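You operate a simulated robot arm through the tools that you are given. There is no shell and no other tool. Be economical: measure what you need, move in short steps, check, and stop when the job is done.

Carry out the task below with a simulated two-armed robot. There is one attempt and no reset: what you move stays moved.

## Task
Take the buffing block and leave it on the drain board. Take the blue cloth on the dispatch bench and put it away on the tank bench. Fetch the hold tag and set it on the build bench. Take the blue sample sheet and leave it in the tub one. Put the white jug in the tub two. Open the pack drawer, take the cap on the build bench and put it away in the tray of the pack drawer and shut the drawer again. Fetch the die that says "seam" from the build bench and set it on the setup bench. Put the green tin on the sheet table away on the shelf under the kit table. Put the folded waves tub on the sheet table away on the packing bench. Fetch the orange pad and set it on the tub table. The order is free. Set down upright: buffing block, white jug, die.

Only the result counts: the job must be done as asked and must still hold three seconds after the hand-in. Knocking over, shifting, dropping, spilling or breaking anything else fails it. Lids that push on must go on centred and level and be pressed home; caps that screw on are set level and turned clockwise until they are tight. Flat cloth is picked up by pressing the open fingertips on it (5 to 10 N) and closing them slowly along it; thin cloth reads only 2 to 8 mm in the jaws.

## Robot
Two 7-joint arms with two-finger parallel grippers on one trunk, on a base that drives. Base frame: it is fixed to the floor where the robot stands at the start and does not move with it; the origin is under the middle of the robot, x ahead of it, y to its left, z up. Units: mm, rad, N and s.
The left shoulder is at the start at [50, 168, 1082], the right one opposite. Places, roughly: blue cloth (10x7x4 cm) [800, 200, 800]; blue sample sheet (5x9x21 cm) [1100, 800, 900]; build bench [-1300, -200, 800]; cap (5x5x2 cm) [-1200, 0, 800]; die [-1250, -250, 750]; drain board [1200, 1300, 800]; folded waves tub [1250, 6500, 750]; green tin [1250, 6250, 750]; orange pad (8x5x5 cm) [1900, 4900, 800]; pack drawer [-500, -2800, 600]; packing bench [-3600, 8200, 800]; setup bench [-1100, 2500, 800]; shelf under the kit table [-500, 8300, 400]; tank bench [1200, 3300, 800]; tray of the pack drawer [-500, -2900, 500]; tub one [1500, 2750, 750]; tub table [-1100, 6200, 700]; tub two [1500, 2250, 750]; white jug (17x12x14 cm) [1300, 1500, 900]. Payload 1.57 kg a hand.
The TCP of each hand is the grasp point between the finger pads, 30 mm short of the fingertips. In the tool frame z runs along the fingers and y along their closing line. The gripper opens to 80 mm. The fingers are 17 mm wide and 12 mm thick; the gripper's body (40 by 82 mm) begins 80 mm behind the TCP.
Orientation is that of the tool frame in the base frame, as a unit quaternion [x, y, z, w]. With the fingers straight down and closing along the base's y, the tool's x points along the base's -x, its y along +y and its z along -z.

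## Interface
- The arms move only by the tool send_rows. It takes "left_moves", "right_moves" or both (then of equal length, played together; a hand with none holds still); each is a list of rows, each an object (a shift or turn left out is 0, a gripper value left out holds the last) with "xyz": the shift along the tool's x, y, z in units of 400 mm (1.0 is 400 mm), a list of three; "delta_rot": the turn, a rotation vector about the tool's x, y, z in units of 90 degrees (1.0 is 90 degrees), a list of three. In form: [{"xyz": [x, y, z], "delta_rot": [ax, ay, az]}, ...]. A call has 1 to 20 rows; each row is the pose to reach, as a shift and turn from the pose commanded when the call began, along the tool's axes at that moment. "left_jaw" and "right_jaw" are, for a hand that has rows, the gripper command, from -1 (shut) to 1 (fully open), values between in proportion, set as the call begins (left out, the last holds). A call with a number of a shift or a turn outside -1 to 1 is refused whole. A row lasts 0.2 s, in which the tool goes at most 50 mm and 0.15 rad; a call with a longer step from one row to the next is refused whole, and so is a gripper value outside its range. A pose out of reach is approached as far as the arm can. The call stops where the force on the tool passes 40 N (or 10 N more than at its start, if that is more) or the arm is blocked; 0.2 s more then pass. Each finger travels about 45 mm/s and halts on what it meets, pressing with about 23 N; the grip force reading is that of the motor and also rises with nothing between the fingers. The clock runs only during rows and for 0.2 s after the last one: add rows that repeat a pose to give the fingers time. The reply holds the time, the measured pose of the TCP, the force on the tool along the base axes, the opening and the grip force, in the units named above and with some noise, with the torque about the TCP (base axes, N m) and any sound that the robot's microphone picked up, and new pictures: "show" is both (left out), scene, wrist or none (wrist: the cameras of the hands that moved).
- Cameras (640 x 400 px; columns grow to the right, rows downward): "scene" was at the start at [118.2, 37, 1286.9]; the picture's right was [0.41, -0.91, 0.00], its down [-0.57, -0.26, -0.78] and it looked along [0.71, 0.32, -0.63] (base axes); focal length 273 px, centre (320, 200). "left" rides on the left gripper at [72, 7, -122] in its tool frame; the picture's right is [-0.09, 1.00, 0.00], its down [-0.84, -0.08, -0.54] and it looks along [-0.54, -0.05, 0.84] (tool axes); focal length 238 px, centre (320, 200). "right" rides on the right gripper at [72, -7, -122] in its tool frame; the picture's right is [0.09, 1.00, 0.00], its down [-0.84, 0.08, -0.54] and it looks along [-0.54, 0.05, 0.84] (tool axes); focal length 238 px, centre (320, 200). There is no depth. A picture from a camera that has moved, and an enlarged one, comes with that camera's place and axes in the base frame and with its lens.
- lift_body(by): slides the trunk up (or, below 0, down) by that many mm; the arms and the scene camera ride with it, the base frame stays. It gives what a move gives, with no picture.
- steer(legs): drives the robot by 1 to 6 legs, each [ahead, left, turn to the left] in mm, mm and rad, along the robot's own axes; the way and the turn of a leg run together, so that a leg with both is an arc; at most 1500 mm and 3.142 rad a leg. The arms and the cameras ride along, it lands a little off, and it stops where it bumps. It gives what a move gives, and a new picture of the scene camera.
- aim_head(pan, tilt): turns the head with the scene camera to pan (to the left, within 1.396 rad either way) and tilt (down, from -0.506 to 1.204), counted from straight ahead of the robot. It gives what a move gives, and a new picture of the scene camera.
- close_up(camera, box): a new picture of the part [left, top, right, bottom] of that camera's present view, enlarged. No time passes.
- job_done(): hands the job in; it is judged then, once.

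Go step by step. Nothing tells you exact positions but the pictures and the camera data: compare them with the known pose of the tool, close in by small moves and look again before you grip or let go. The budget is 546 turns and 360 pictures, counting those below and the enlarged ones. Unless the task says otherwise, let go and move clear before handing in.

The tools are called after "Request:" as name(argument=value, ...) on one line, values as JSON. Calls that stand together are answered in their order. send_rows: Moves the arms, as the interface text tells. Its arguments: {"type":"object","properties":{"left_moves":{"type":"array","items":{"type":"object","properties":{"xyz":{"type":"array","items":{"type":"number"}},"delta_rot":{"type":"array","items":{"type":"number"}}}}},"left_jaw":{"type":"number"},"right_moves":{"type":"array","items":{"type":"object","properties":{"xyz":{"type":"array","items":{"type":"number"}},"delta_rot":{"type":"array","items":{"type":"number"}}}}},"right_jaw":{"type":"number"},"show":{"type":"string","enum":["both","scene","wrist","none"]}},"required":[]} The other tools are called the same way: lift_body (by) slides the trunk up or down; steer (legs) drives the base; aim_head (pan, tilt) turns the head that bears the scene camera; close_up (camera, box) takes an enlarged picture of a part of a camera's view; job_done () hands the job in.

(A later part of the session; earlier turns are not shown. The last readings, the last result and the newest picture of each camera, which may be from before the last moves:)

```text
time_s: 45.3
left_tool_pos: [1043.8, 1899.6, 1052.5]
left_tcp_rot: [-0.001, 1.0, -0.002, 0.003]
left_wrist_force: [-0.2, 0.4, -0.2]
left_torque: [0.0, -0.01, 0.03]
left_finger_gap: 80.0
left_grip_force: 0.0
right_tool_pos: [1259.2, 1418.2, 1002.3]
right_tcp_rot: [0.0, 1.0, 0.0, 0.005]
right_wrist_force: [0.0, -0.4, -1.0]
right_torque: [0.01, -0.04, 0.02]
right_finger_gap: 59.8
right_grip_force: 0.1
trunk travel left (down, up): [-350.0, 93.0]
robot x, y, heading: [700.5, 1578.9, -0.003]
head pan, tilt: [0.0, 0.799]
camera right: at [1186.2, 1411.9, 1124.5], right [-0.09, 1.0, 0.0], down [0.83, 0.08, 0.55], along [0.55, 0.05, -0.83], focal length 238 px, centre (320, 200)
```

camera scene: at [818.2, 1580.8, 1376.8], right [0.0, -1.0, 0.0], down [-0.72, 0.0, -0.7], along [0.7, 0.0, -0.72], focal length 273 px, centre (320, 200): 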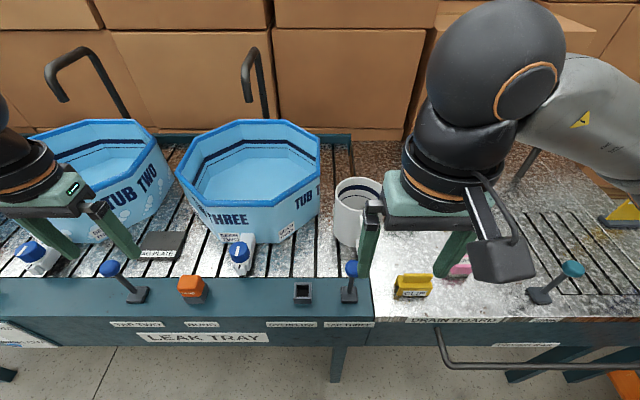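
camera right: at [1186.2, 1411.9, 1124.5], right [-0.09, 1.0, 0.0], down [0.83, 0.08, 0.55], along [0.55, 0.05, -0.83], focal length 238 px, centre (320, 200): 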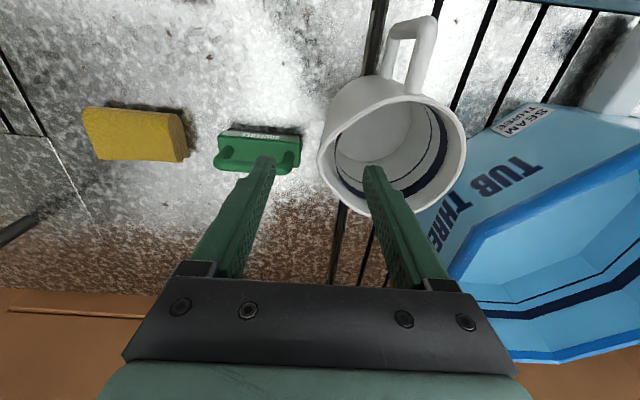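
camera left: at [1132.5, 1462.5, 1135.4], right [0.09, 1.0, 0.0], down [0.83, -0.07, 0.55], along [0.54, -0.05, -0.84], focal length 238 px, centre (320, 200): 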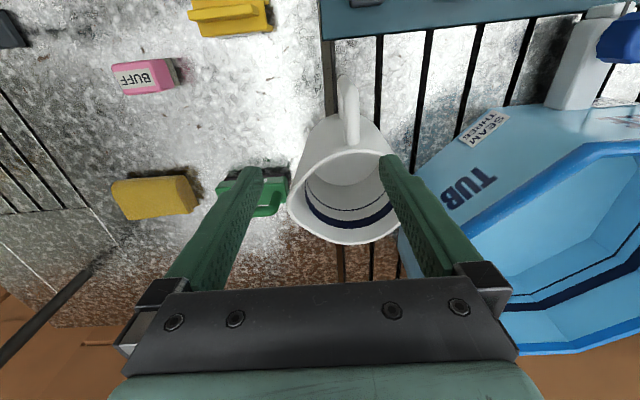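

The right hand reaches it easily. I'll lower it 85 mm so the fingers straddle the wall, then close.

Request:
send_rows(right_moves=[{"xyz": [0, 0, 0.1]}, {"xyz": [0, 0, 0.17]}, {"xyz": [0, 0, 0.215]}, {"xyz": [0, 0, 0.215]}], show="wrist")

Request:
send_rows(right_moves=[{"xyz": [0, 0, 0]}, {"xyz": [0, 0, 0]}, {"xyz": [0, 0, 0]}, {"xyz": [0, 0, 0]}, {"xyz": [0, 0, 0]}], right_jaw=-1, show="wrist")

```text
time_s: 46.3
left_tool_pos: [1043.5, 1900.0, 1053.2]
left_tcp_rot: [0.001, 1.0, -0.001, 0.002]
left_wrist_force: [0.6, 0.9, -0.2]
left_torque: [0.0, -0.01, -0.02]
left_finger_gap: 79.9
left_grip_force: 0.0
right_tool_pos: [1260.1, 1417.5, 915.8]
right_tcp_rot: [-0.002, 1.0, 0.002, 0.006]
right_wrist_force: [-0.8, -0.6, -0.7]
right_torque: [0.0, 0.02, 0.0]
right_finger_gap: 59.9
right_grip_force: 0.0
trunk travel left (down, up): [-350.0, 93.0]
robot x, y, heading: [696.4, 1577.9, 0.003]
head pan, tilt: [0.0, 0.799]
camera right: at [1186.7, 1411.2, 1037.7], right [-0.09, 1.0, 0.0], down [0.83, 0.08, 0.55], along [0.55, 0.05, -0.83], focal length 238 px, centre (320, 200)
```

right: 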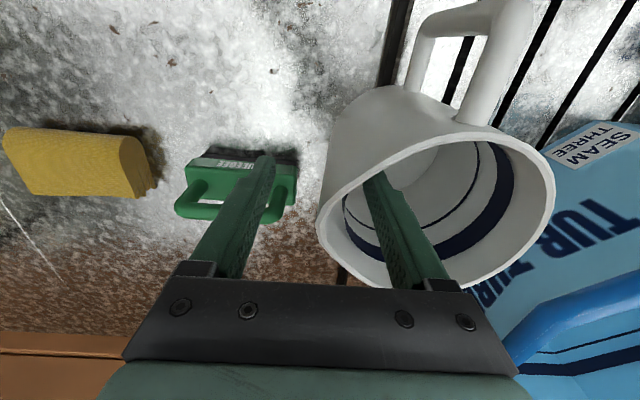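

```text
time_s: 47.5
left_tool_pos: [1044.6, 1900.1, 1053.8]
left_tcp_rot: [0.001, 1.0, -0.001, 0.002]
left_wrist_force: [0.9, -0.9, 0.1]
left_torque: [-0.01, 0.05, 0.02]
left_finger_gap: 79.9
left_grip_force: 0.1
right_tool_pos: [1260.3, 1417.3, 917.2]
right_tcp_rot: [0.0, 1.0, 0.001, 0.005]
right_wrist_force: [-0.2, 0.1, 0.1]
right_torque: [-0.09, 0.02, 0.0]
right_finger_gap: 3.4
right_grip_force: 23.3
trunk travel left (down, up): [-350.0, 93.0]
robot x, y, heading: [697.9, 1577.7, -0.004]
head pan, tilt: [0.0, 0.799]
camera right: at [1186.6, 1411.2, 1038.1], right [-0.09, 1.0, 0.0], down [0.83, 0.08, 0.55], along [0.55, 0.05, -0.83], focal length 238 px, centre (320, 200)
```

right: 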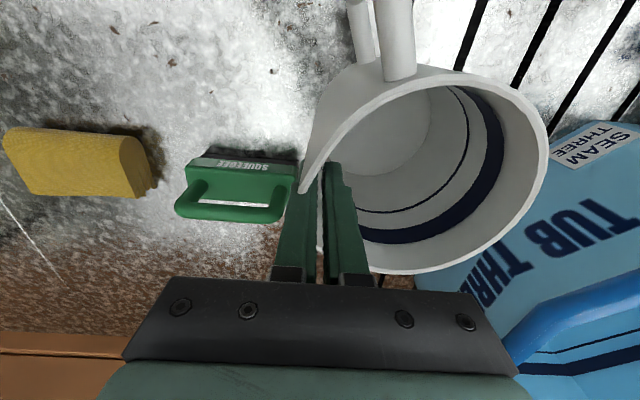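

The wall is gripped at 3.4 mm. I'll lift a little and check how it hangs.

Request:
send_rows(right_moves=[{"xyz": [0, 0, -0.03]}, {"xyz": [0, 0, -0.06]}, {"xyz": [0, 0, -0.1]}, {"xyz": [0, 0, -0.15]}, {"xyz": [0, 0, -0.15]}])

```text
time_s: 48.7
left_tool_pos: [1042.9, 1899.7, 1053.5]
left_tcp_rot: [0.0, 1.0, -0.002, 0.002]
left_wrist_force: [1.0, 0.6, -0.1]
left_torque: [-0.03, -0.02, -0.02]
left_finger_gap: 79.9
left_grip_force: 0.0
right_tool_pos: [1260.5, 1416.9, 977.2]
right_tcp_rot: [0.0, 1.0, 0.001, 0.005]
right_wrist_force: [-0.4, 0.6, -1.7]
right_torque: [-0.06, -0.05, 0.03]
right_finger_gap: 3.2
right_grip_force: 23.5
trunk travel left (down, up): [-350.0, 93.0]
robot x, y, heading: [699.8, 1581.5, -0.002]
head pan, tilt: [0.0, 0.799]
camera scene: at [818.4, 1580.1, 1376.8], right [0.0, -1.0, 0.0], down [-0.72, 0.0, -0.7], along [0.7, 0.0, -0.72], focal length 273 px, centre (320, 200)
camera right: at [1186.1, 1411.2, 1098.7], right [-0.09, 1.0, 0.0], down [0.83, 0.08, 0.55], along [0.55, 0.05, -0.84], focal length 238 px, centre (320, 200)
```

scene: 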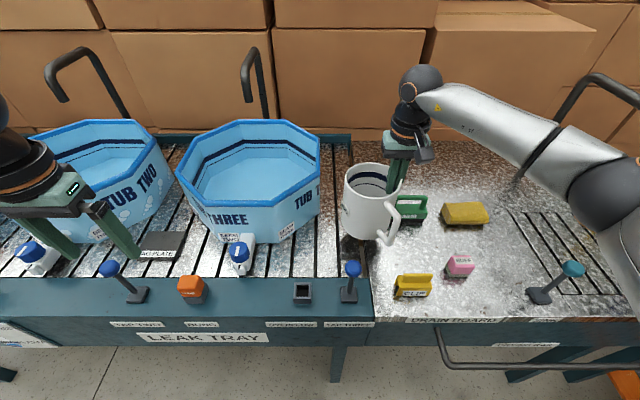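
right: 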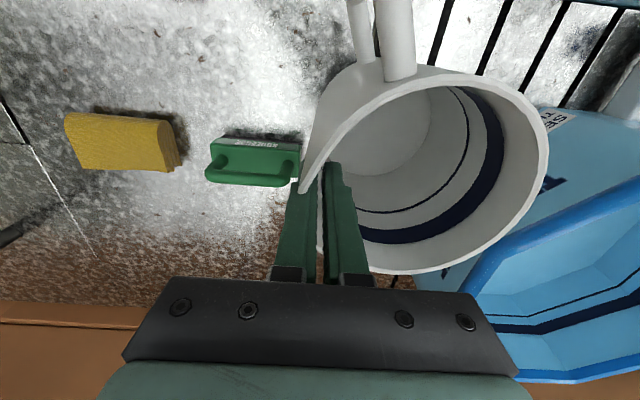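

The jug hangs level and is light. I'll raise it, retract it and drive along to tub two.

Request:
lift_body(by=90)

Request:
send_rows(right_moves=[{"xyz": [0.0, 0, -0.06]}, {"xyz": [0.1, 0, -0.09]}, {"xyz": [0.2, 0, -0.09]}, {"xyz": [0.3, 0, -0.09]}, {"xyz": [0.4, 0, -0.09]}, {"xyz": [0.4, 0, -0.09]}], show="none")

Request:
steer(legs=[[0, 800, 0]])

Request:
aim_head(pan=0.0, tilt=1.1)

```text
time_s: 50.0
left_tool_pos: [1044.5, 1899.6, 1144.2]
left_tcp_rot: [-0.002, 1.0, -0.002, 0.002]
left_wrist_force: [-0.1, -0.3, -0.5]
left_torque: [0.0, -0.03, 0.01]
left_finger_gap: 79.9
left_grip_force: 0.0
right_tool_pos: [1258.4, 1416.7, 1066.5]
right_tcp_rot: [-0.001, 1.0, 0.0, 0.004]
right_wrist_force: [-0.7, -0.5, -1.7]
right_torque: [-0.07, -0.04, -0.02]
right_finger_gap: 3.6
right_grip_force: 22.5
trunk travel left (down, up): [-440.0, 3.0]
robot x, y, heading: [696.2, 1578.8, 0.001]
head pan, tilt: [0.0, 0.799]
```

```text
time_s: 51.4
left_tool_pos: [1043.0, 1900.4, 1143.0]
left_tcp_rot: [-0.001, 1.0, -0.002, 0.003]
left_wrist_force: [0.0, -0.3, 0.0]
left_torque: [-0.02, 0.0, -0.01]
left_finger_gap: 80.0
left_grip_force: 0.1
right_tool_pos: [1098.8, 1417.1, 1101.3]
right_tcp_rot: [-0.001, 1.0, 0.001, 0.005]
right_wrist_force: [0.3, -1.2, -1.2]
right_torque: [-0.1, -0.07, 0.06]
right_finger_gap: 3.2
right_grip_force: 23.7
trunk travel left (down, up): [-440.0, 3.0]
robot x, y, heading: [698.0, 1577.9, -0.001]
head pan, tilt: [0.0, 0.799]
```

```text
time_s: 55.7
left_tool_pos: [1044.7, 2702.7, 1142.9]
left_tcp_rot: [0.001, 1.0, -0.002, 0.003]
left_wrist_force: [0.0, 0.0, 0.4]
left_torque: [-0.02, 0.01, -0.03]
left_finger_gap: 80.0
left_grip_force: 0.0
right_tool_pos: [1098.7, 2220.6, 1100.4]
right_tcp_rot: [0.0, 1.0, 0.001, 0.005]
right_wrist_force: [0.2, 0.8, -2.1]
right_torque: [-0.07, -0.04, 0.01]
right_finger_gap: 3.5
right_grip_force: 22.7
trunk travel left (down, up): [-440.0, 3.0]
robot x, y, heading: [696.2, 2388.7, -0.003]
head pan, tilt: [0.0, 0.799]
camera scene: at [818.7, 2384.6, 1466.8], right [0.0, -1.0, 0.0], down [-0.72, 0.0, -0.7], along [0.7, 0.0, -0.72], focal length 273 px, centre (320, 200)
```

scene: 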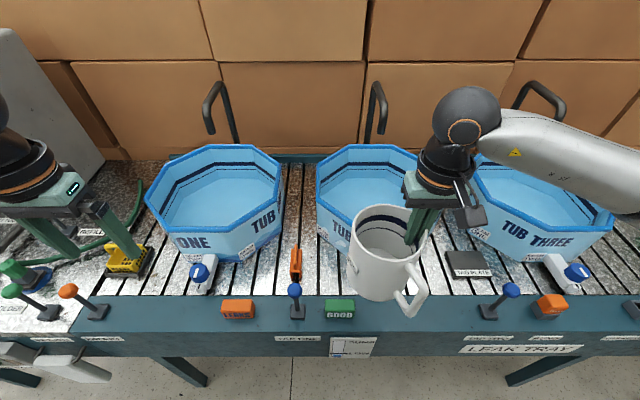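

```text
time_s: 56.5
left_tool_pos: [1045.1, 2703.0, 1143.0]
left_tcp_rot: [0.001, 1.0, -0.002, 0.003]
left_wrist_force: [0.1, 0.3, -0.6]
left_torque: [0.02, -0.03, 0.02]
left_finger_gap: 80.2
left_grip_force: 0.2
right_tool_pos: [1098.6, 2220.7, 1101.5]
right_tcp_rot: [0.0, 1.0, 0.001, 0.004]
right_wrist_force: [0.5, -0.2, -2.2]
right_torque: [-0.07, -0.04, 0.03]
right_finger_gap: 3.5
right_grip_force: 22.8
trunk travel left (down, up): [-440.0, 3.0]
robot x, y, heading: [694.2, 2383.0, 0.003]
head pan, tilt: [0.0, 1.1]
camera scene: at [801.1, 2384.3, 1445.1], right [0.0, -1.0, 0.0], down [-0.89, 0.0, -0.45], along [0.45, 0.0, -0.89], focal length 273 px, centre (320, 200)
```

scene: 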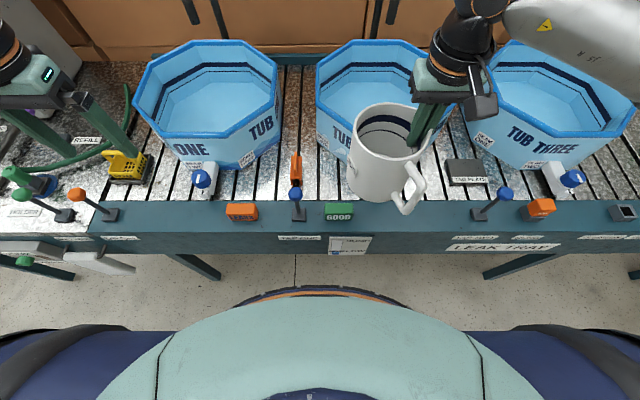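

I now see tub two centred at about (1468,2235) with its rim at z≈880. I'll turn the jug so it points away from me (90° clockwise from above), then edge forward.

Request:
send_rows(right_moves=[{"delta_rot": [0, 0, 0.09]}, {"delta_rot": [0, 0, 0.18]}, {"delta_rot": [0, 0, 0.27]}, {"delta_rot": [0, 0, 0.36]}, {"delta_rot": [0, 0, 0.45]}, {"delta_rot": [0, 0, 0.54]}, {"delta_rot": [0, 0, 0.63]}, {"delta_rot": [0, 0, 0.72]}, {"delta_rot": [0, 0, 0.81]}, {"delta_rot": [0, 0, 0.9]}, {"delta_rot": [0, 0, 0.97]}, {"delta_rot": [0, 0, 0.97]}], show="none")

Request:
steer(legs=[[60, 0, 0]])

```text
time_s: 59.1
left_tool_pos: [1043.6, 2702.6, 1142.8]
left_tcp_rot: [0.0, 1.0, -0.001, 0.003]
left_wrist_force: [-0.3, 0.7, -0.5]
left_torque: [-0.01, -0.01, 0.04]
left_finger_gap: 79.8
left_grip_force: 0.0
right_tool_pos: [1099.0, 2221.5, 1101.8]
right_tcp_rot: [0.692, 0.722, 0.005, 0.003]
right_wrist_force: [-0.2, 0.3, -2.3]
right_torque: [-0.06, 0.11, -0.01]
right_finger_gap: 3.7
right_grip_force: 22.9
trunk travel left (down, up): [-440.0, 3.0]
robot x, y, heading: [701.9, 2383.0, 0.003]
head pan, tilt: [0.0, 1.1]
```

```text
time_s: 60.0
left_tool_pos: [1105.4, 2703.2, 1143.5]
left_tcp_rot: [0.001, 1.0, -0.001, 0.001]
left_wrist_force: [0.5, -0.7, -0.2]
left_torque: [0.01, 0.03, 0.0]
left_finger_gap: 80.1
left_grip_force: 0.0
right_tool_pos: [1160.1, 2220.7, 1101.1]
right_tcp_rot: [0.691, 0.723, 0.004, 0.003]
right_wrist_force: [0.0, -1.2, -1.3]
right_torque: [0.0, 0.14, 0.03]
right_finger_gap: 3.6
right_grip_force: 22.3
trunk travel left (down, up): [-440.0, 3.0]
robot x, y, heading: [760.7, 2382.8, -0.002]
head pan, tilt: [0.0, 1.1]
camera scene: at [862.8, 2384.3, 1444.9], right [0.0, -1.0, 0.0], down [-0.89, 0.0, -0.45], along [0.45, 0.0, -0.89], focal length 273 px, centre (320, 200)
```

scene: 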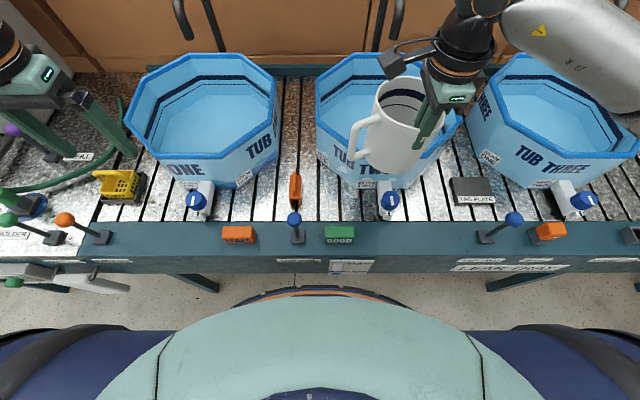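

There's no bump. I'll extend the jug over tub two, keeping it above the rim.

Request:
send_rows(right_moves=[{"xyz": [0, 0.1, 0]}, {"xyz": [-0.002, 0.2, 0]}, {"xyz": [-0.004, 0.3, 0]}, {"xyz": [-0.006, 0.39, 0.02]}, {"xyz": [-0.008, 0.4625, 0.06]}, {"xyz": [-0.008, 0.4625, 0.06]}])

```text
time_s: 61.5
left_tool_pos: [1105.9, 2702.7, 1144.8]
left_tcp_rot: [0.001, 1.0, -0.002, 0.002]
left_wrist_force: [-0.3, -0.7, -0.9]
left_torque: [-0.03, -0.01, 0.01]
left_finger_gap: 79.9
left_grip_force: 0.1
right_tool_pos: [1342.8, 2226.3, 1078.1]
right_tcp_rot: [0.69, 0.723, 0.005, 0.003]
right_wrist_force: [-0.3, 0.1, -1.1]
right_torque: [-0.03, 0.05, 0.0]
right_finger_gap: 3.4
right_grip_force: 23.1
trunk travel left (down, up): [-440.0, 3.0]
robot x, y, heading: [762.5, 2378.8, 0.001]
head pan, tilt: [0.0, 1.1]
camera scene: at [861.2, 2384.0, 1445.1], right [0.0, -1.0, 0.0], down [-0.89, 0.0, -0.45], along [0.45, 0.0, -0.89], focal length 273 px, centre (320, 200)
camera right: at [1332.5, 2298.3, 1201.0], right [0.99, 0.14, 0.01], down [0.11, -0.83, 0.54], along [0.08, -0.53, -0.84], focal length 238 px, centre (320, 200)
```

scene: 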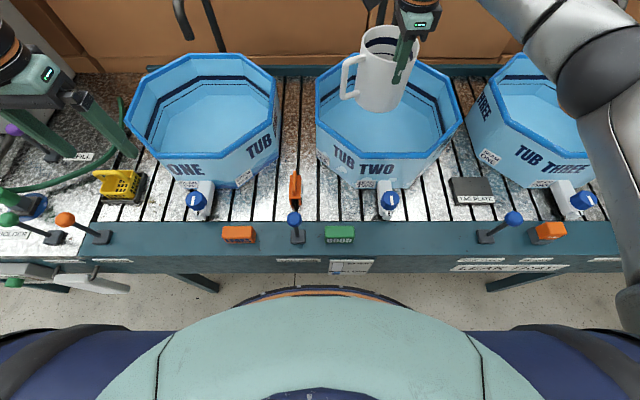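
right: 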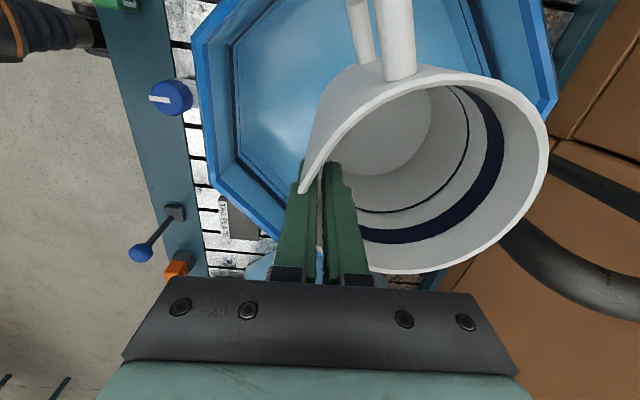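

The jug is centred over tub two (rim z≈944, centre (1390,2214)). I'll lower it until it touches the floor of the tub.

Request:
send_rows(right_moves=[{"xyz": [0, 0, 0.1]}, {"xyz": [0, 0, 0.2]}, {"xyz": [0, 0, 0.3]}, {"xyz": [0, 0, 0.36]}, {"xyz": [0, 0, 0.39]}, {"xyz": [0, 0, 0.41]}, {"xyz": [0, 0, 0.425]}, {"xyz": [0, 0, 0.44]}, {"xyz": [0, 0, 0.455]}, {"xyz": [0, 0, 0.47]}, {"xyz": [0, 0, 0.485]}, {"xyz": [0, 0, 0.5]}, {"xyz": [0, 0, 0.515]}, {"xyz": [0, 0, 0.53]}])

```text
time_s: 63.5
left_tool_pos: [1104.2, 2703.0, 1143.7]
left_tcp_rot: [0.001, 1.0, -0.002, 0.002]
left_wrist_force: [-0.2, 0.3, -0.5]
left_torque: [0.02, 0.01, 0.01]
left_finger_gap: 80.2
left_grip_force: 0.0
right_tool_pos: [1348.3, 2227.5, 904.8]
right_tcp_rot: [0.692, 0.722, 0.008, 0.003]
right_wrist_force: [-6.8, -0.6, 19.6]
right_torque: [-0.2, 0.78, -0.01]
right_finger_gap: 3.3
right_grip_force: 22.8
trunk travel left (down, up): [-440.0, 3.0]
robot x, y, heading: [759.0, 2385.3, -0.007]
head pan, tilt: [0.0, 1.1]
stopped in row 9 (right hand): the force on the tool passed its limit (the readings are from after the stop); the commanded pose is now the measured one
camera scene: at [860.3, 2384.5, 1445.0], right [0.0, -1.0, 0.0], down [-0.89, 0.0, -0.45], along [0.45, 0.0, -0.89], focal length 273 px, centre (320, 200)
camera right: at [1336.4, 2299.3, 1029.0], right [0.99, 0.14, 0.02], down [0.11, -0.84, 0.54], along [0.09, -0.53, -0.84], focal length 238 px, centre (320, 200)
```

scene: 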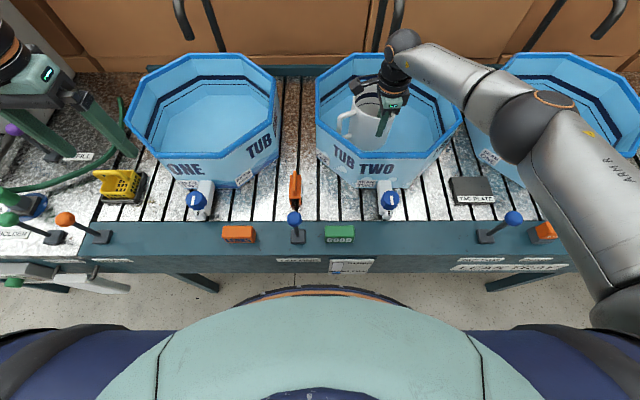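
right: 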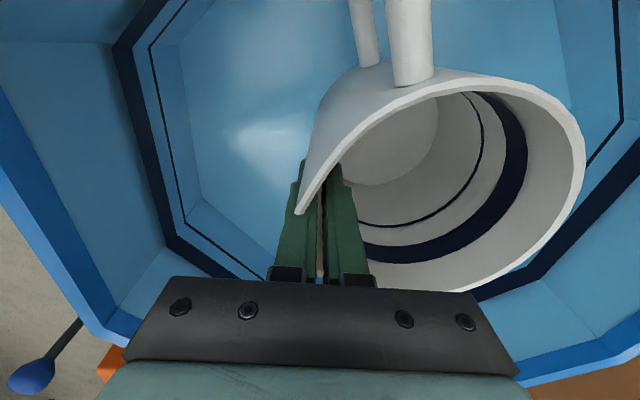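

The jug rests on the tub floor. I'll open moderately and lift the hand straight out.

Request:
send_rows(right_moves=[{"xyz": [0, 0, -0.008]}, {"xyz": [0, 0, -0.008]}, {"xyz": [0, 0, -0.008]}, {"xyz": [0, 0, -0.008]}, {"xyz": [0, 0, -0.05]}, {"xyz": [0, 0, -0.15]}, {"xyz": [0, 0, -0.27]}, {"xyz": [0, 0, -0.39]}, {"xyz": [0, 0, -0.5]}], right_jaw=0.1)

```text
time_s: 65.5
left_tool_pos: [1104.3, 2703.0, 1143.2]
left_tcp_rot: [0.001, 1.0, -0.002, 0.002]
left_wrist_force: [0.4, 0.0, 0.6]
left_torque: [0.04, -0.01, 0.0]
left_finger_gap: 80.2
left_grip_force: 0.1
right_tool_pos: [1344.3, 2226.5, 1104.5]
right_tcp_rot: [0.691, 0.723, 0.007, 0.004]
right_wrist_force: [-0.2, -0.9, -0.3]
right_torque: [0.02, -0.01, 0.0]
right_finger_gap: 44.2
right_grip_force: 0.1
trunk travel left (down, up): [-440.0, 3.0]
robot x, y, heading: [757.9, 2379.8, 0.003]
head pan, tilt: [0.0, 1.1]
camera scene: at [860.9, 2384.5, 1445.1], right [0.0, -1.0, 0.0], down [-0.89, 0.0, -0.45], along [0.45, 0.0, -0.89], focal length 273 px, centre (320, 200)
camera right: at [1331.3, 2298.6, 1227.3], right [0.99, 0.14, 0.01], down [0.11, -0.83, 0.54], along [0.09, -0.53, -0.84], focal length 238 px, centre (320, 200)
```

scene: 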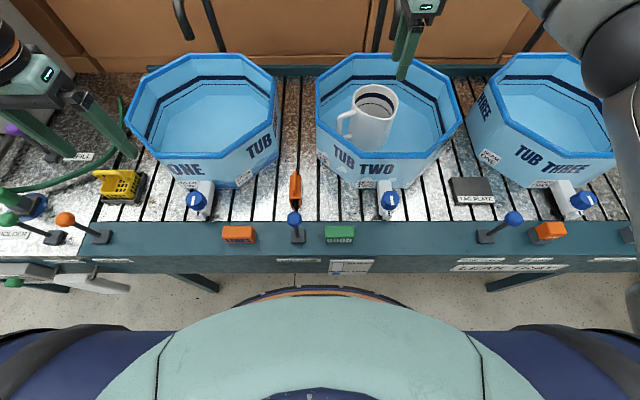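
right: 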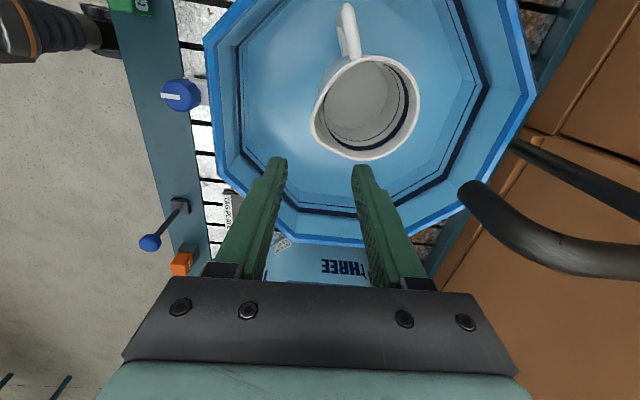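

The jug stands in tub two. Next is the blue sample at the sink end, so I'll fold the right hand back and drive there.

Request:
send_rows(right_moves=[{"xyz": [0, -0.08, 0], "delta_rot": [0, 0, -0.09]}, {"xyz": [0, -0.18, 0], "delta_rot": [0, 0, -0.18]}, {"xyz": [0, -0.28, 0], "delta_rot": [0, 0, -0.27]}, {"xyz": [0, -0.38, 0], "delta_rot": [0, 0, -0.36]}, {"xyz": [0, -0.48, 0], "delta_rot": [0, 0, -0.45]}, {"xyz": [0, -0.58, 0], "delta_rot": [0, 0, -0.54]}, {"xyz": [0, -0.65, 0], "delta_rot": [0, 0, -0.63]}, {"xyz": [0, -0.65, 0], "delta_rot": [0, 0, -0.72]}, {"xyz": [0, -0.65, 0], "delta_rot": [0, 0, -0.81]}, {"xyz": [0, -0.65, 0], "delta_rot": [0, 0, -0.9]}, {"xyz": [0, -0.65, 0], "delta_rot": [0, 0, -0.97]}], right_jaw=1, show="none")

Request:
steer(legs=[[-60, 0, 0], [0, -1430, 0]])

```text
time_s: 67.8
left_tool_pos: [1104.2, 2703.4, 1143.2]
left_tcp_rot: [0.001, 1.0, -0.002, 0.003]
left_wrist_force: [0.8, -0.3, 0.0]
left_torque: [0.02, -0.02, 0.0]
left_finger_gap: 80.0
left_grip_force: 0.0
right_tool_pos: [1085.3, 2214.7, 1099.9]
right_tcp_rot: [0.001, 1.0, 0.002, 0.007]
right_wrist_force: [-0.5, -0.5, 0.5]
right_torque: [0.0, -0.01, 0.0]
right_finger_gap: 79.9
right_grip_force: 0.1
trunk travel left (down, up): [-440.0, 3.0]
robot x, y, heading: [759.1, 2382.7, -0.006]
head pan, tilt: [0.0, 1.1]
```

```text
time_s: 75.5
left_tool_pos: [1043.6, 1272.6, 1143.9]
left_tcp_rot: [-0.001, 1.0, -0.002, 0.002]
left_wrist_force: [-0.4, 0.3, 0.1]
left_torque: [-0.01, -0.02, -0.03]
left_finger_gap: 80.2
left_grip_force: 0.1
right_tool_pos: [1024.6, 783.4, 1098.4]
right_tcp_rot: [0.0, 1.0, 0.003, 0.006]
right_wrist_force: [-0.1, -0.3, 0.7]
right_torque: [0.0, 0.01, -0.01]
right_finger_gap: 80.0
right_grip_force: 0.1
trunk travel left (down, up): [-440.0, 3.0]
robot x, y, heading: [699.6, 948.2, 0.005]
head pan, tilt: [0.0, 1.1]
camera scene: at [799.5, 953.1, 1445.1], right [0.0, -1.0, 0.0], down [-0.89, 0.0, -0.45], along [0.45, 0.0, -0.89], focal length 273 px, centre (320, 200)
```

scene: 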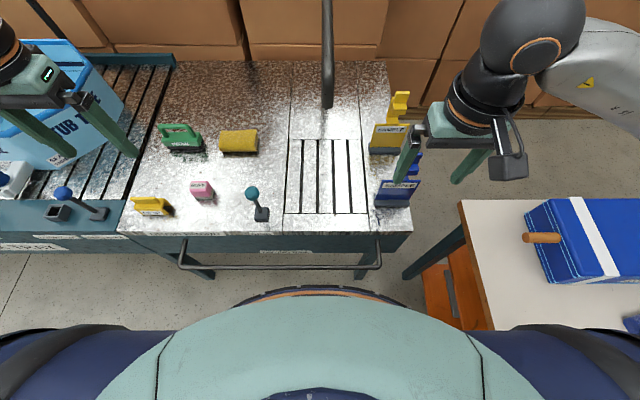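

Request:
send_rows(right_moves=[{"xyz": [0.1, 0.05, 0]}, {"xyz": [0.2, 0.1, 0]}])

Request:
close_up(camera="scene", box=[340, 80, 480, 240])

```text
time_s: 76.1
left_tool_pos: [1042.2, 1274.3, 1144.0]
left_tcp_rot: [-0.001, 1.0, -0.001, 0.003]
left_wrist_force: [0.0, 0.8, 0.3]
left_torque: [0.0, 0.02, 0.0]
left_finger_gap: 80.1
left_grip_force: 0.1
right_tool_pos: [941.9, 823.7, 1097.7]
right_tcp_rot: [0.001, 1.0, 0.002, 0.006]
right_wrist_force: [-0.9, -0.7, -1.2]
right_torque: [-0.01, 0.02, 0.03]
right_finger_gap: 80.0
right_grip_force: 0.0
trunk travel left (down, up): [-440.0, 3.0]
robot x, y, heading: [694.8, 952.4, -0.003]
head pan, tilt: [0.0, 1.1]
camera scene: at [799.5, 953.8, 1445.1], right [0.0, -1.0, 0.0], down [-0.89, 0.0, -0.45], along [0.45, 0.0, -0.89], focal length 273 px, centre (320, 200)
camera right: at [869.1, 817.5, 1219.6], right [-0.09, 1.0, 0.0], down [0.83, 0.07, 0.55], along [0.55, 0.05, -0.83], focal length 238 px, centre (320, 200)
```

scene: 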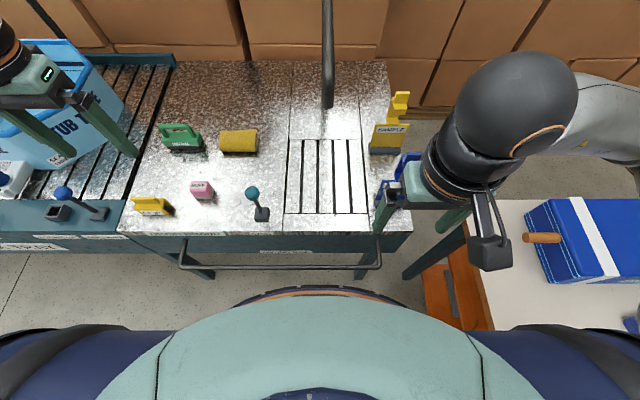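
right: 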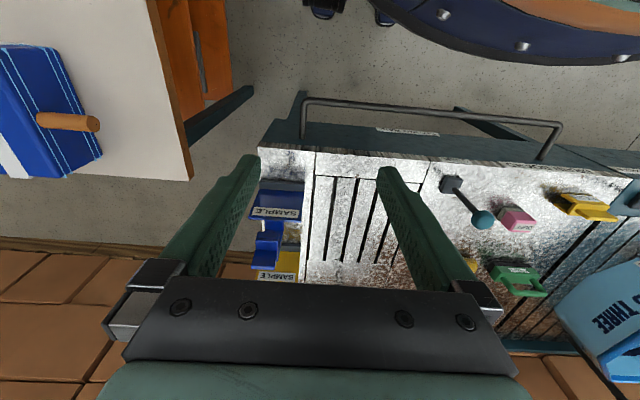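

```text
2.50 times, centred on (410, 160) of scene
camera zoom: at [799.5, 953.8, 1445.1], right [0.0, -1.0, 0.0], down [-0.89, 0.0, -0.45], along [0.45, 0.0, -0.89], focal length 683 px, centre (95, 300)
```

zoom: 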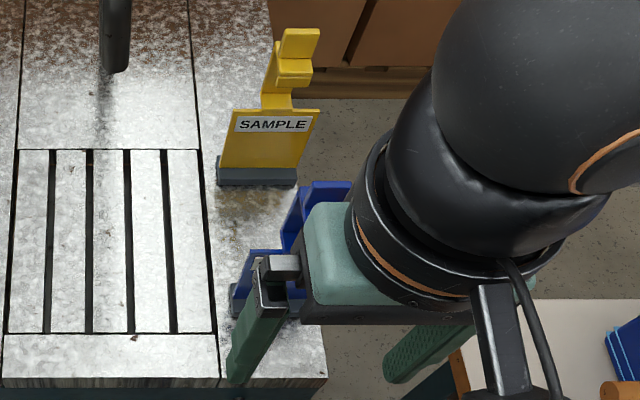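

I'll move the hand aside to see the blue sample clearly.

Request:
send_rows(right_moves=[{"xyz": [0, -0.12, 0]}, {"xyz": [0, -0.24, 0]}, {"xyz": [0, -0.36, 0]}, {"xyz": [0, -0.48, 0]}], show="none")

Request:
close_up(camera="scene", box=[340, 80, 480, 240])

Request:
lift_body(by=-190)

Request:
aim_head(pan=-0.35, tilt=0.75)

Request:
close_up(camera="scene", box=[220, 60, 420, 260])

```text
time_s: 77.1
left_tool_pos: [1042.0, 1271.3, 1144.1]
left_tcp_rot: [0.001, 1.0, -0.003, 0.004]
left_wrist_force: [0.1, 0.7, -0.3]
left_torque: [0.02, -0.01, -0.01]
left_finger_gap: 79.8
left_grip_force: 0.0
right_tool_pos: [944.1, 630.8, 1097.4]
right_tcp_rot: [0.0, 1.0, 0.003, 0.007]
right_wrist_force: [0.8, 0.2, -0.2]
right_torque: [0.01, -0.03, 0.02]
right_finger_gap: 79.9
right_grip_force: 0.0
right hand out of reach, approached as far as the arm can: row 1, 2, 3
trunk travel left (down, up): [-440.0, 3.0]
robot x, y, heading: [697.1, 951.0, -0.001]
head pan, tilt: [0.0, 1.1]
```

```text
2.50 times, centred on (410, 160) of scene
camera zoom: at [798.1, 953.7, 1445.2], right [0.0, -1.0, 0.0], down [-0.89, 0.0, -0.46], along [0.46, 0.0, -0.89], focal length 683 px, centre (95, 300)
```

zoom: 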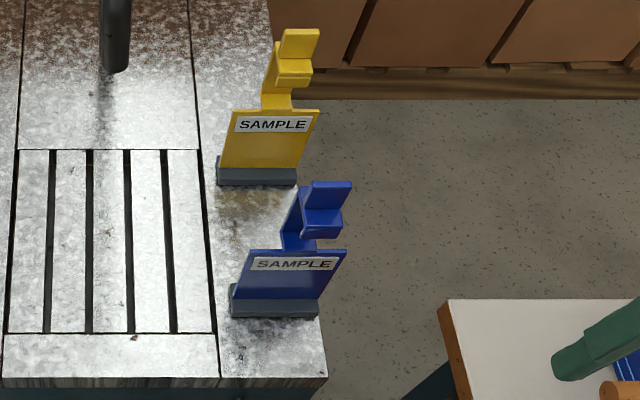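

```text
time_s: 79.2
left_tool_pos: [1042.5, 1271.8, 954.5]
left_tcp_rot: [0.0, 1.0, -0.002, 0.002]
left_wrist_force: [-0.2, 0.0, -0.9]
left_torque: [-0.02, 0.0, 0.0]
left_finger_gap: 80.1
left_grip_force: 0.0
right_tool_pos: [945.3, 630.6, 907.2]
right_tcp_rot: [0.0, 1.0, 0.002, 0.007]
right_wrist_force: [0.0, 0.4, -0.2]
right_torque: [-0.02, 0.06, -0.02]
right_finger_gap: 79.9
right_grip_force: 0.2
trunk travel left (down, up): [-250.0, 193.0]
robot x, y, heading: [696.5, 951.9, -0.003]
head pan, tilt: [0.0, 1.1]
```

```text
time_s: 80.0
left_tool_pos: [1043.0, 1272.7, 953.6]
left_tcp_rot: [0.0, 1.0, -0.001, 0.003]
left_wrist_force: [-0.2, -0.7, 1.2]
left_torque: [0.0, -0.01, -0.02]
left_finger_gap: 79.5
left_grip_force: 0.0
right_tool_pos: [944.3, 630.9, 906.7]
right_tcp_rot: [0.0, 1.0, 0.004, 0.006]
right_wrist_force: [0.2, -0.2, 0.1]
right_torque: [0.03, -0.01, 0.01]
right_finger_gap: 80.0
right_grip_force: 0.1
trunk travel left (down, up): [-250.0, 193.0]
robot x, y, heading: [695.2, 949.3, -0.003]
head pan, tilt: [-0.351, 0.75]
camera scene: at [814.2, 924.8, 1280.8], right [-0.34, -0.94, 0.0], down [-0.64, 0.23, -0.73], along [0.69, -0.25, -0.68], focal length 273 px, centre (320, 200)
```

scene: 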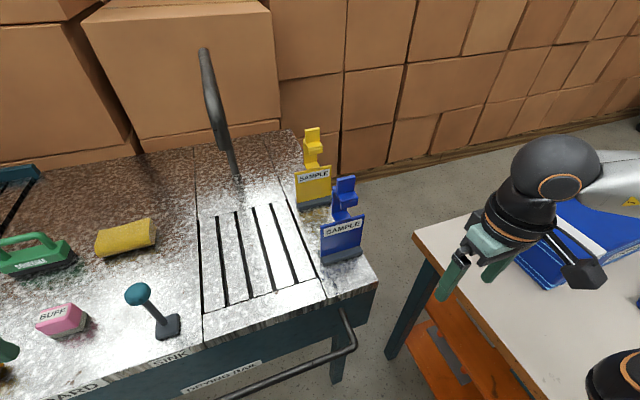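

```text
2.00 times, centred on (320, 160) of scene
camera zoom: at [814.2, 924.8, 1280.8], right [-0.34, -0.94, 0.0], down [-0.64, 0.23, -0.73], along [0.69, -0.25, -0.68], focal length 546 px, centre (320, 280)
```

zoom: 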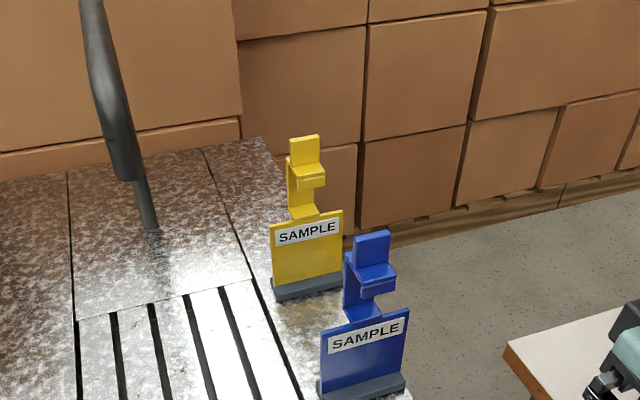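

The blue sample has a top tab (z 973–1005) at about (1130,767), roughly 33 mm wide in y. I'll bring the right hand over it from above, closing along y.

Request:
send_rows(right_moves=[{"xyz": [0, 0, -0.12]}, {"xyz": [0, 0, -0.24]}, {"xyz": [0, 0, -0.36]}, {"xyz": [0, 0.02, -0.46]}, {"xyz": [0, 0.12, -0.46]}, {"xyz": [0, 0.22, -0.46]}, {"xyz": [-0.02, 0.34, -0.46]}, {"xyz": [-0.12, 0.34, -0.46]}, {"xyz": [-0.22, 0.34, -0.46]}, {"xyz": [-0.32, 0.34, -0.46]}, {"xyz": [-0.42, 0.34, -0.46]}, {"xyz": [-0.45, 0.34, -0.42]}, {"xyz": [-0.45, 0.34, -0.4]}], show="wrist")

```text
time_s: 82.8
left_tool_pos: [1043.0, 1272.2, 953.6]
left_tcp_rot: [0.0, 1.0, -0.002, 0.003]
left_wrist_force: [0.6, -0.6, -0.3]
left_torque: [-0.02, 0.0, 0.0]
left_finger_gap: 80.0
left_grip_force: 0.2
right_tool_pos: [1124.1, 766.9, 1069.0]
right_tcp_rot: [-0.001, 1.0, 0.003, 0.008]
right_wrist_force: [-0.3, 0.1, 0.3]
right_torque: [-0.01, -0.01, -0.01]
right_finger_gap: 80.1
right_grip_force: 0.0
trunk travel left (down, up): [-250.0, 193.0]
robot x, y, heading: [697.1, 952.2, -0.003]
head pan, tilt: [-0.351, 0.75]
camera right: at [1049.3, 760.2, 1191.2], right [-0.09, 1.0, 0.0], down [0.83, 0.07, 0.55], along [0.55, 0.05, -0.83], focal length 238 px, centre (320, 200)
```

right: 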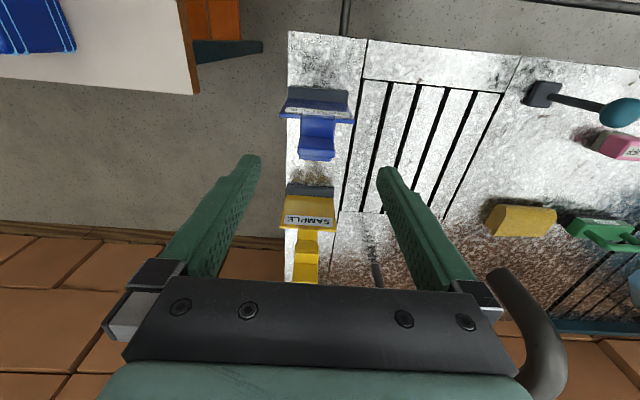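

It's aligned. I'll lower 82 mm and close.

Request:
send_rows(right_moves=[{"xyz": [0, -0.005, 0.08]}, {"xyz": [0, -0.005, 0.15]}, {"xyz": [0, -0.005, 0.205]}, {"xyz": [0, -0.005, 0.205]}], show="wrist")

Request:
send_rows(right_moves=[{"xyz": [0, 0, 0]}, {"xyz": [0, 0, 0]}, {"xyz": [0, 0, 0]}, {"xyz": [0, 0, 0]}, {"xyz": [0, 0, 0]}], right_jaw=-1, show="wrist")

```text
time_s: 83.8
left_tool_pos: [1042.2, 1272.4, 953.5]
left_tcp_rot: [0.0, 1.0, -0.002, 0.003]
left_wrist_force: [0.1, -0.7, -0.1]
left_torque: [-0.03, 0.0, 0.03]
left_finger_gap: 80.2
left_grip_force: 0.0
right_tool_pos: [1125.1, 764.5, 987.8]
right_tcp_rot: [0.002, 1.0, 0.003, 0.007]
right_wrist_force: [-0.2, 0.4, -0.4]
right_torque: [0.03, -0.02, 0.04]
right_finger_gap: 79.8
right_grip_force: 0.1
trunk travel left (down, up): [-250.0, 193.0]
robot x, y, heading: [693.7, 956.0, 0.004]
head pan, tilt: [-0.351, 0.75]
camera right: at [1050.7, 758.1, 1109.3], right [-0.09, 1.0, 0.0], down [0.83, 0.07, 0.55], along [0.55, 0.05, -0.83], focal length 238 px, centre (320, 200)
```

right: 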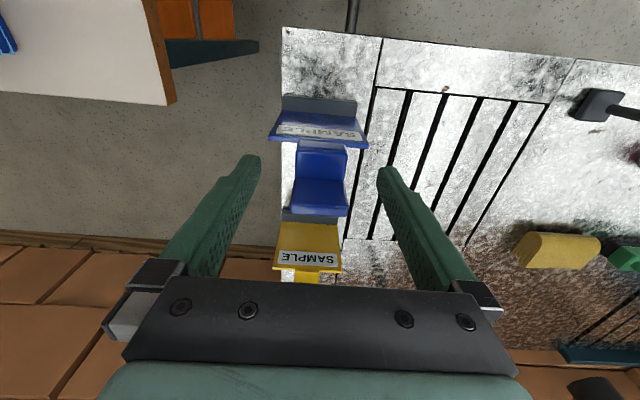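

```text
time_s: 85.0
left_tool_pos: [1043.2, 1270.9, 953.7]
left_tcp_rot: [-0.001, 1.0, -0.001, 0.003]
left_wrist_force: [0.2, -1.0, 0.5]
left_torque: [0.03, -0.02, 0.0]
left_finger_gap: 80.2
left_grip_force: 0.0
right_tool_pos: [1124.8, 764.4, 988.1]
right_tcp_rot: [0.0, 1.0, 0.003, 0.006]
right_wrist_force: [0.0, -0.7, 0.3]
right_torque: [-0.06, 0.01, 0.02]
right_finger_gap: 31.6
right_grip_force: 22.7
trunk travel left (down, up): [-250.0, 193.0]
robot x, y, heading: [699.4, 948.3, 0.002]
head pan, tilt: [-0.351, 0.75]
camera right: at [1050.8, 758.2, 1109.6], right [-0.09, 1.0, 0.0], down [0.83, 0.07, 0.55], along [0.55, 0.05, -0.83], focal length 238 px, centre (320, 200)
```

right: 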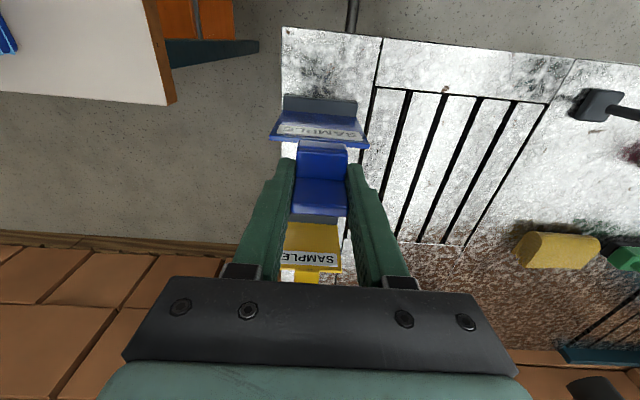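

It's gripped at 31.6 mm. I'll lift and see whether the grey foot comes along.

Request:
send_rows(right_moves=[{"xyz": [0, 0, -0.03]}, {"xyz": [0, 0, -0.08]}, {"xyz": [0, 0, -0.16]}, {"xyz": [0, 0, -0.16]}])

```text
time_s: 86.0
left_tool_pos: [1042.5, 1272.2, 954.4]
left_tcp_rot: [0.0, 1.0, -0.002, 0.002]
left_wrist_force: [-0.8, 0.9, 0.3]
left_torque: [0.0, 0.05, -0.02]
left_finger_gap: 80.2
left_grip_force: 0.1
right_tool_pos: [1122.6, 764.3, 1051.4]
right_tcp_rot: [0.0, 1.0, 0.002, 0.006]
right_wrist_force: [0.5, 0.6, -0.2]
right_torque: [0.0, 0.0, -0.01]
right_finger_gap: 31.5
right_grip_force: 22.8
trunk travel left (down, up): [-250.0, 193.0]
robot x, y, heading: [700.0, 949.9, 0.003]
head pan, tilt: [-0.351, 0.75]
camera scene: at [814.3, 924.7, 1280.8], right [-0.34, -0.94, 0.0], down [-0.64, 0.23, -0.73], along [0.69, -0.25, -0.68], focal length 273 px, centre (320, 200)
camera right: at [1049.4, 758.3, 1174.3], right [-0.09, 1.0, 0.0], down [0.83, 0.07, 0.55], along [0.55, 0.05, -0.83], focal length 238 px, centre (320, 200)
```

scene: 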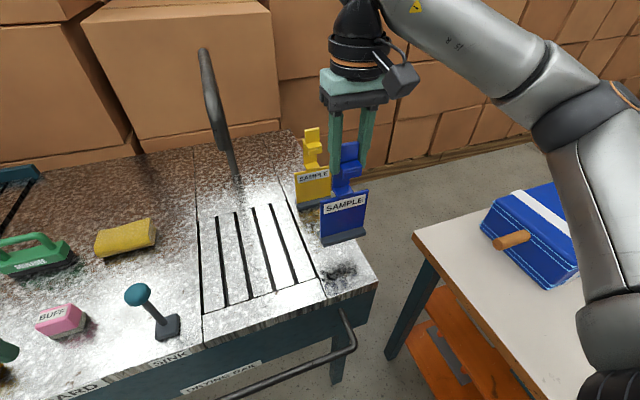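
right: 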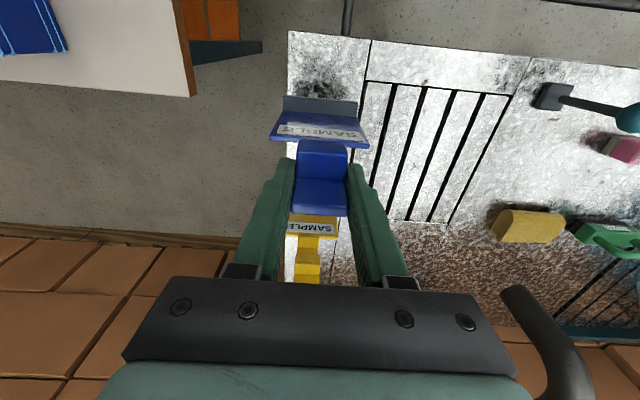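

The whole sample comes up with its foot. I'll raise it, draw it back and drive to tub one.

Request:
send_rows(right_moves=[{"xyz": [0.0, 0, -0.08]}, {"xyz": [0.08, 0, -0.12]}, {"xyz": [0.18, 0, -0.12]}, {"xyz": [0.28, 0, -0.12]}, {"xyz": [0.28, 0, -0.12]}], show="none")

Request:
lift_body(by=190)

Request:
steer(legs=[[0, 1000, 0], [0, 900, 0]])

Request:
aim_head(pan=0.0, tilt=0.9)

```text
time_s: 87.2
left_tool_pos: [1042.9, 1272.1, 953.6]
left_tcp_rot: [0.0, 1.0, -0.002, 0.002]
left_wrist_force: [1.3, -0.1, -0.7]
left_torque: [-0.01, -0.01, 0.02]
left_finger_gap: 79.7
left_grip_force: 0.1
right_tool_pos: [1009.9, 763.9, 1098.9]
right_tcp_rot: [0.0, 1.0, 0.003, 0.006]
right_wrist_force: [-0.7, -0.1, -0.9]
right_torque: [-0.05, 0.02, -0.04]
right_finger_gap: 31.7
right_grip_force: 22.3
trunk travel left (down, up): [-250.0, 193.0]
robot x, y, heading: [699.0, 951.5, 0.006]
head pan, tilt: [-0.351, 0.75]
```

```text
time_s: 89.3
left_tool_pos: [1042.4, 1272.2, 1142.8]
left_tcp_rot: [0.001, 1.0, -0.001, 0.002]
left_wrist_force: [0.1, 0.1, 0.3]
left_torque: [-0.02, 0.02, 0.05]
left_finger_gap: 80.1
left_grip_force: 0.1
right_tool_pos: [1009.5, 763.3, 1288.8]
right_tcp_rot: [0.0, 1.0, 0.003, 0.007]
right_wrist_force: [0.1, 0.3, -1.6]
right_torque: [-0.01, 0.02, -0.01]
right_finger_gap: 31.7
right_grip_force: 23.4
trunk travel left (down, up): [-440.0, 3.0]
robot x, y, heading: [695.9, 952.5, 0.005]
head pan, tilt: [-0.351, 0.75]
```

```text
time_s: 98.8
left_tool_pos: [1035.9, 3170.3, 1143.7]
left_tcp_rot: [-0.002, 1.0, -0.001, 0.003]
left_wrist_force: [-0.5, -0.5, -0.2]
left_torque: [-0.02, 0.0, -0.01]
left_finger_gap: 80.1
left_grip_force: 0.1
right_tool_pos: [1006.3, 2663.1, 1289.0]
right_tcp_rot: [-0.003, 1.0, 0.003, 0.005]
right_wrist_force: [1.0, 1.0, -1.2]
right_torque: [-0.01, -0.01, -0.01]
right_finger_gap: 31.7
right_grip_force: 23.3
trunk travel left (down, up): [-440.0, 3.0]
robot x, y, heading: [691.7, 2848.9, 0.007]
head pan, tilt: [-0.351, 0.75]
camera scene: at [809.0, 2822.7, 1470.8], right [-0.34, -0.94, 0.0], down [-0.64, 0.23, -0.73], along [0.69, -0.25, -0.68], focal length 273 px, centre (320, 200)
```

scene: 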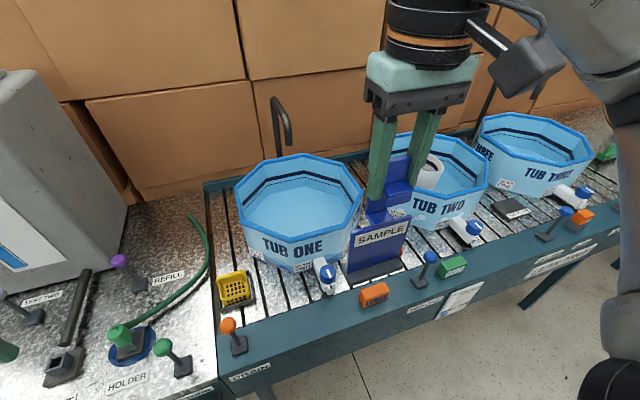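

```text
time_s: 99.7
left_tool_pos: [1035.7, 3171.0, 1142.7]
left_tcp_rot: [-0.003, 1.0, -0.001, 0.003]
left_wrist_force: [-0.6, 0.8, 0.0]
left_torque: [-0.02, -0.03, -0.03]
left_finger_gap: 80.3
left_grip_force: 0.1
right_tool_pos: [1006.5, 2662.3, 1288.2]
right_tcp_rot: [-0.003, 1.0, 0.003, 0.007]
right_wrist_force: [1.1, -0.3, -0.6]
right_torque: [-0.01, 0.02, -0.02]
right_finger_gap: 31.6
right_grip_force: 22.8
trunk travel left (down, up): [-440.0, 3.0]
robot x, y, heading: [693.5, 2850.1, 0.002]
head pan, tilt: [0.0, 0.901]
camera scene: at [806.5, 2850.8, 1458.9], right [0.0, -1.0, 0.0], down [-0.78, 0.0, -0.62], along [0.62, 0.0, -0.78], focal length 273 px, centre (320, 200)
```

scene: 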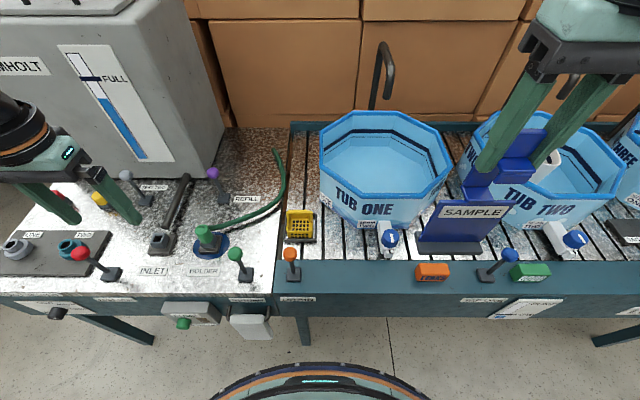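

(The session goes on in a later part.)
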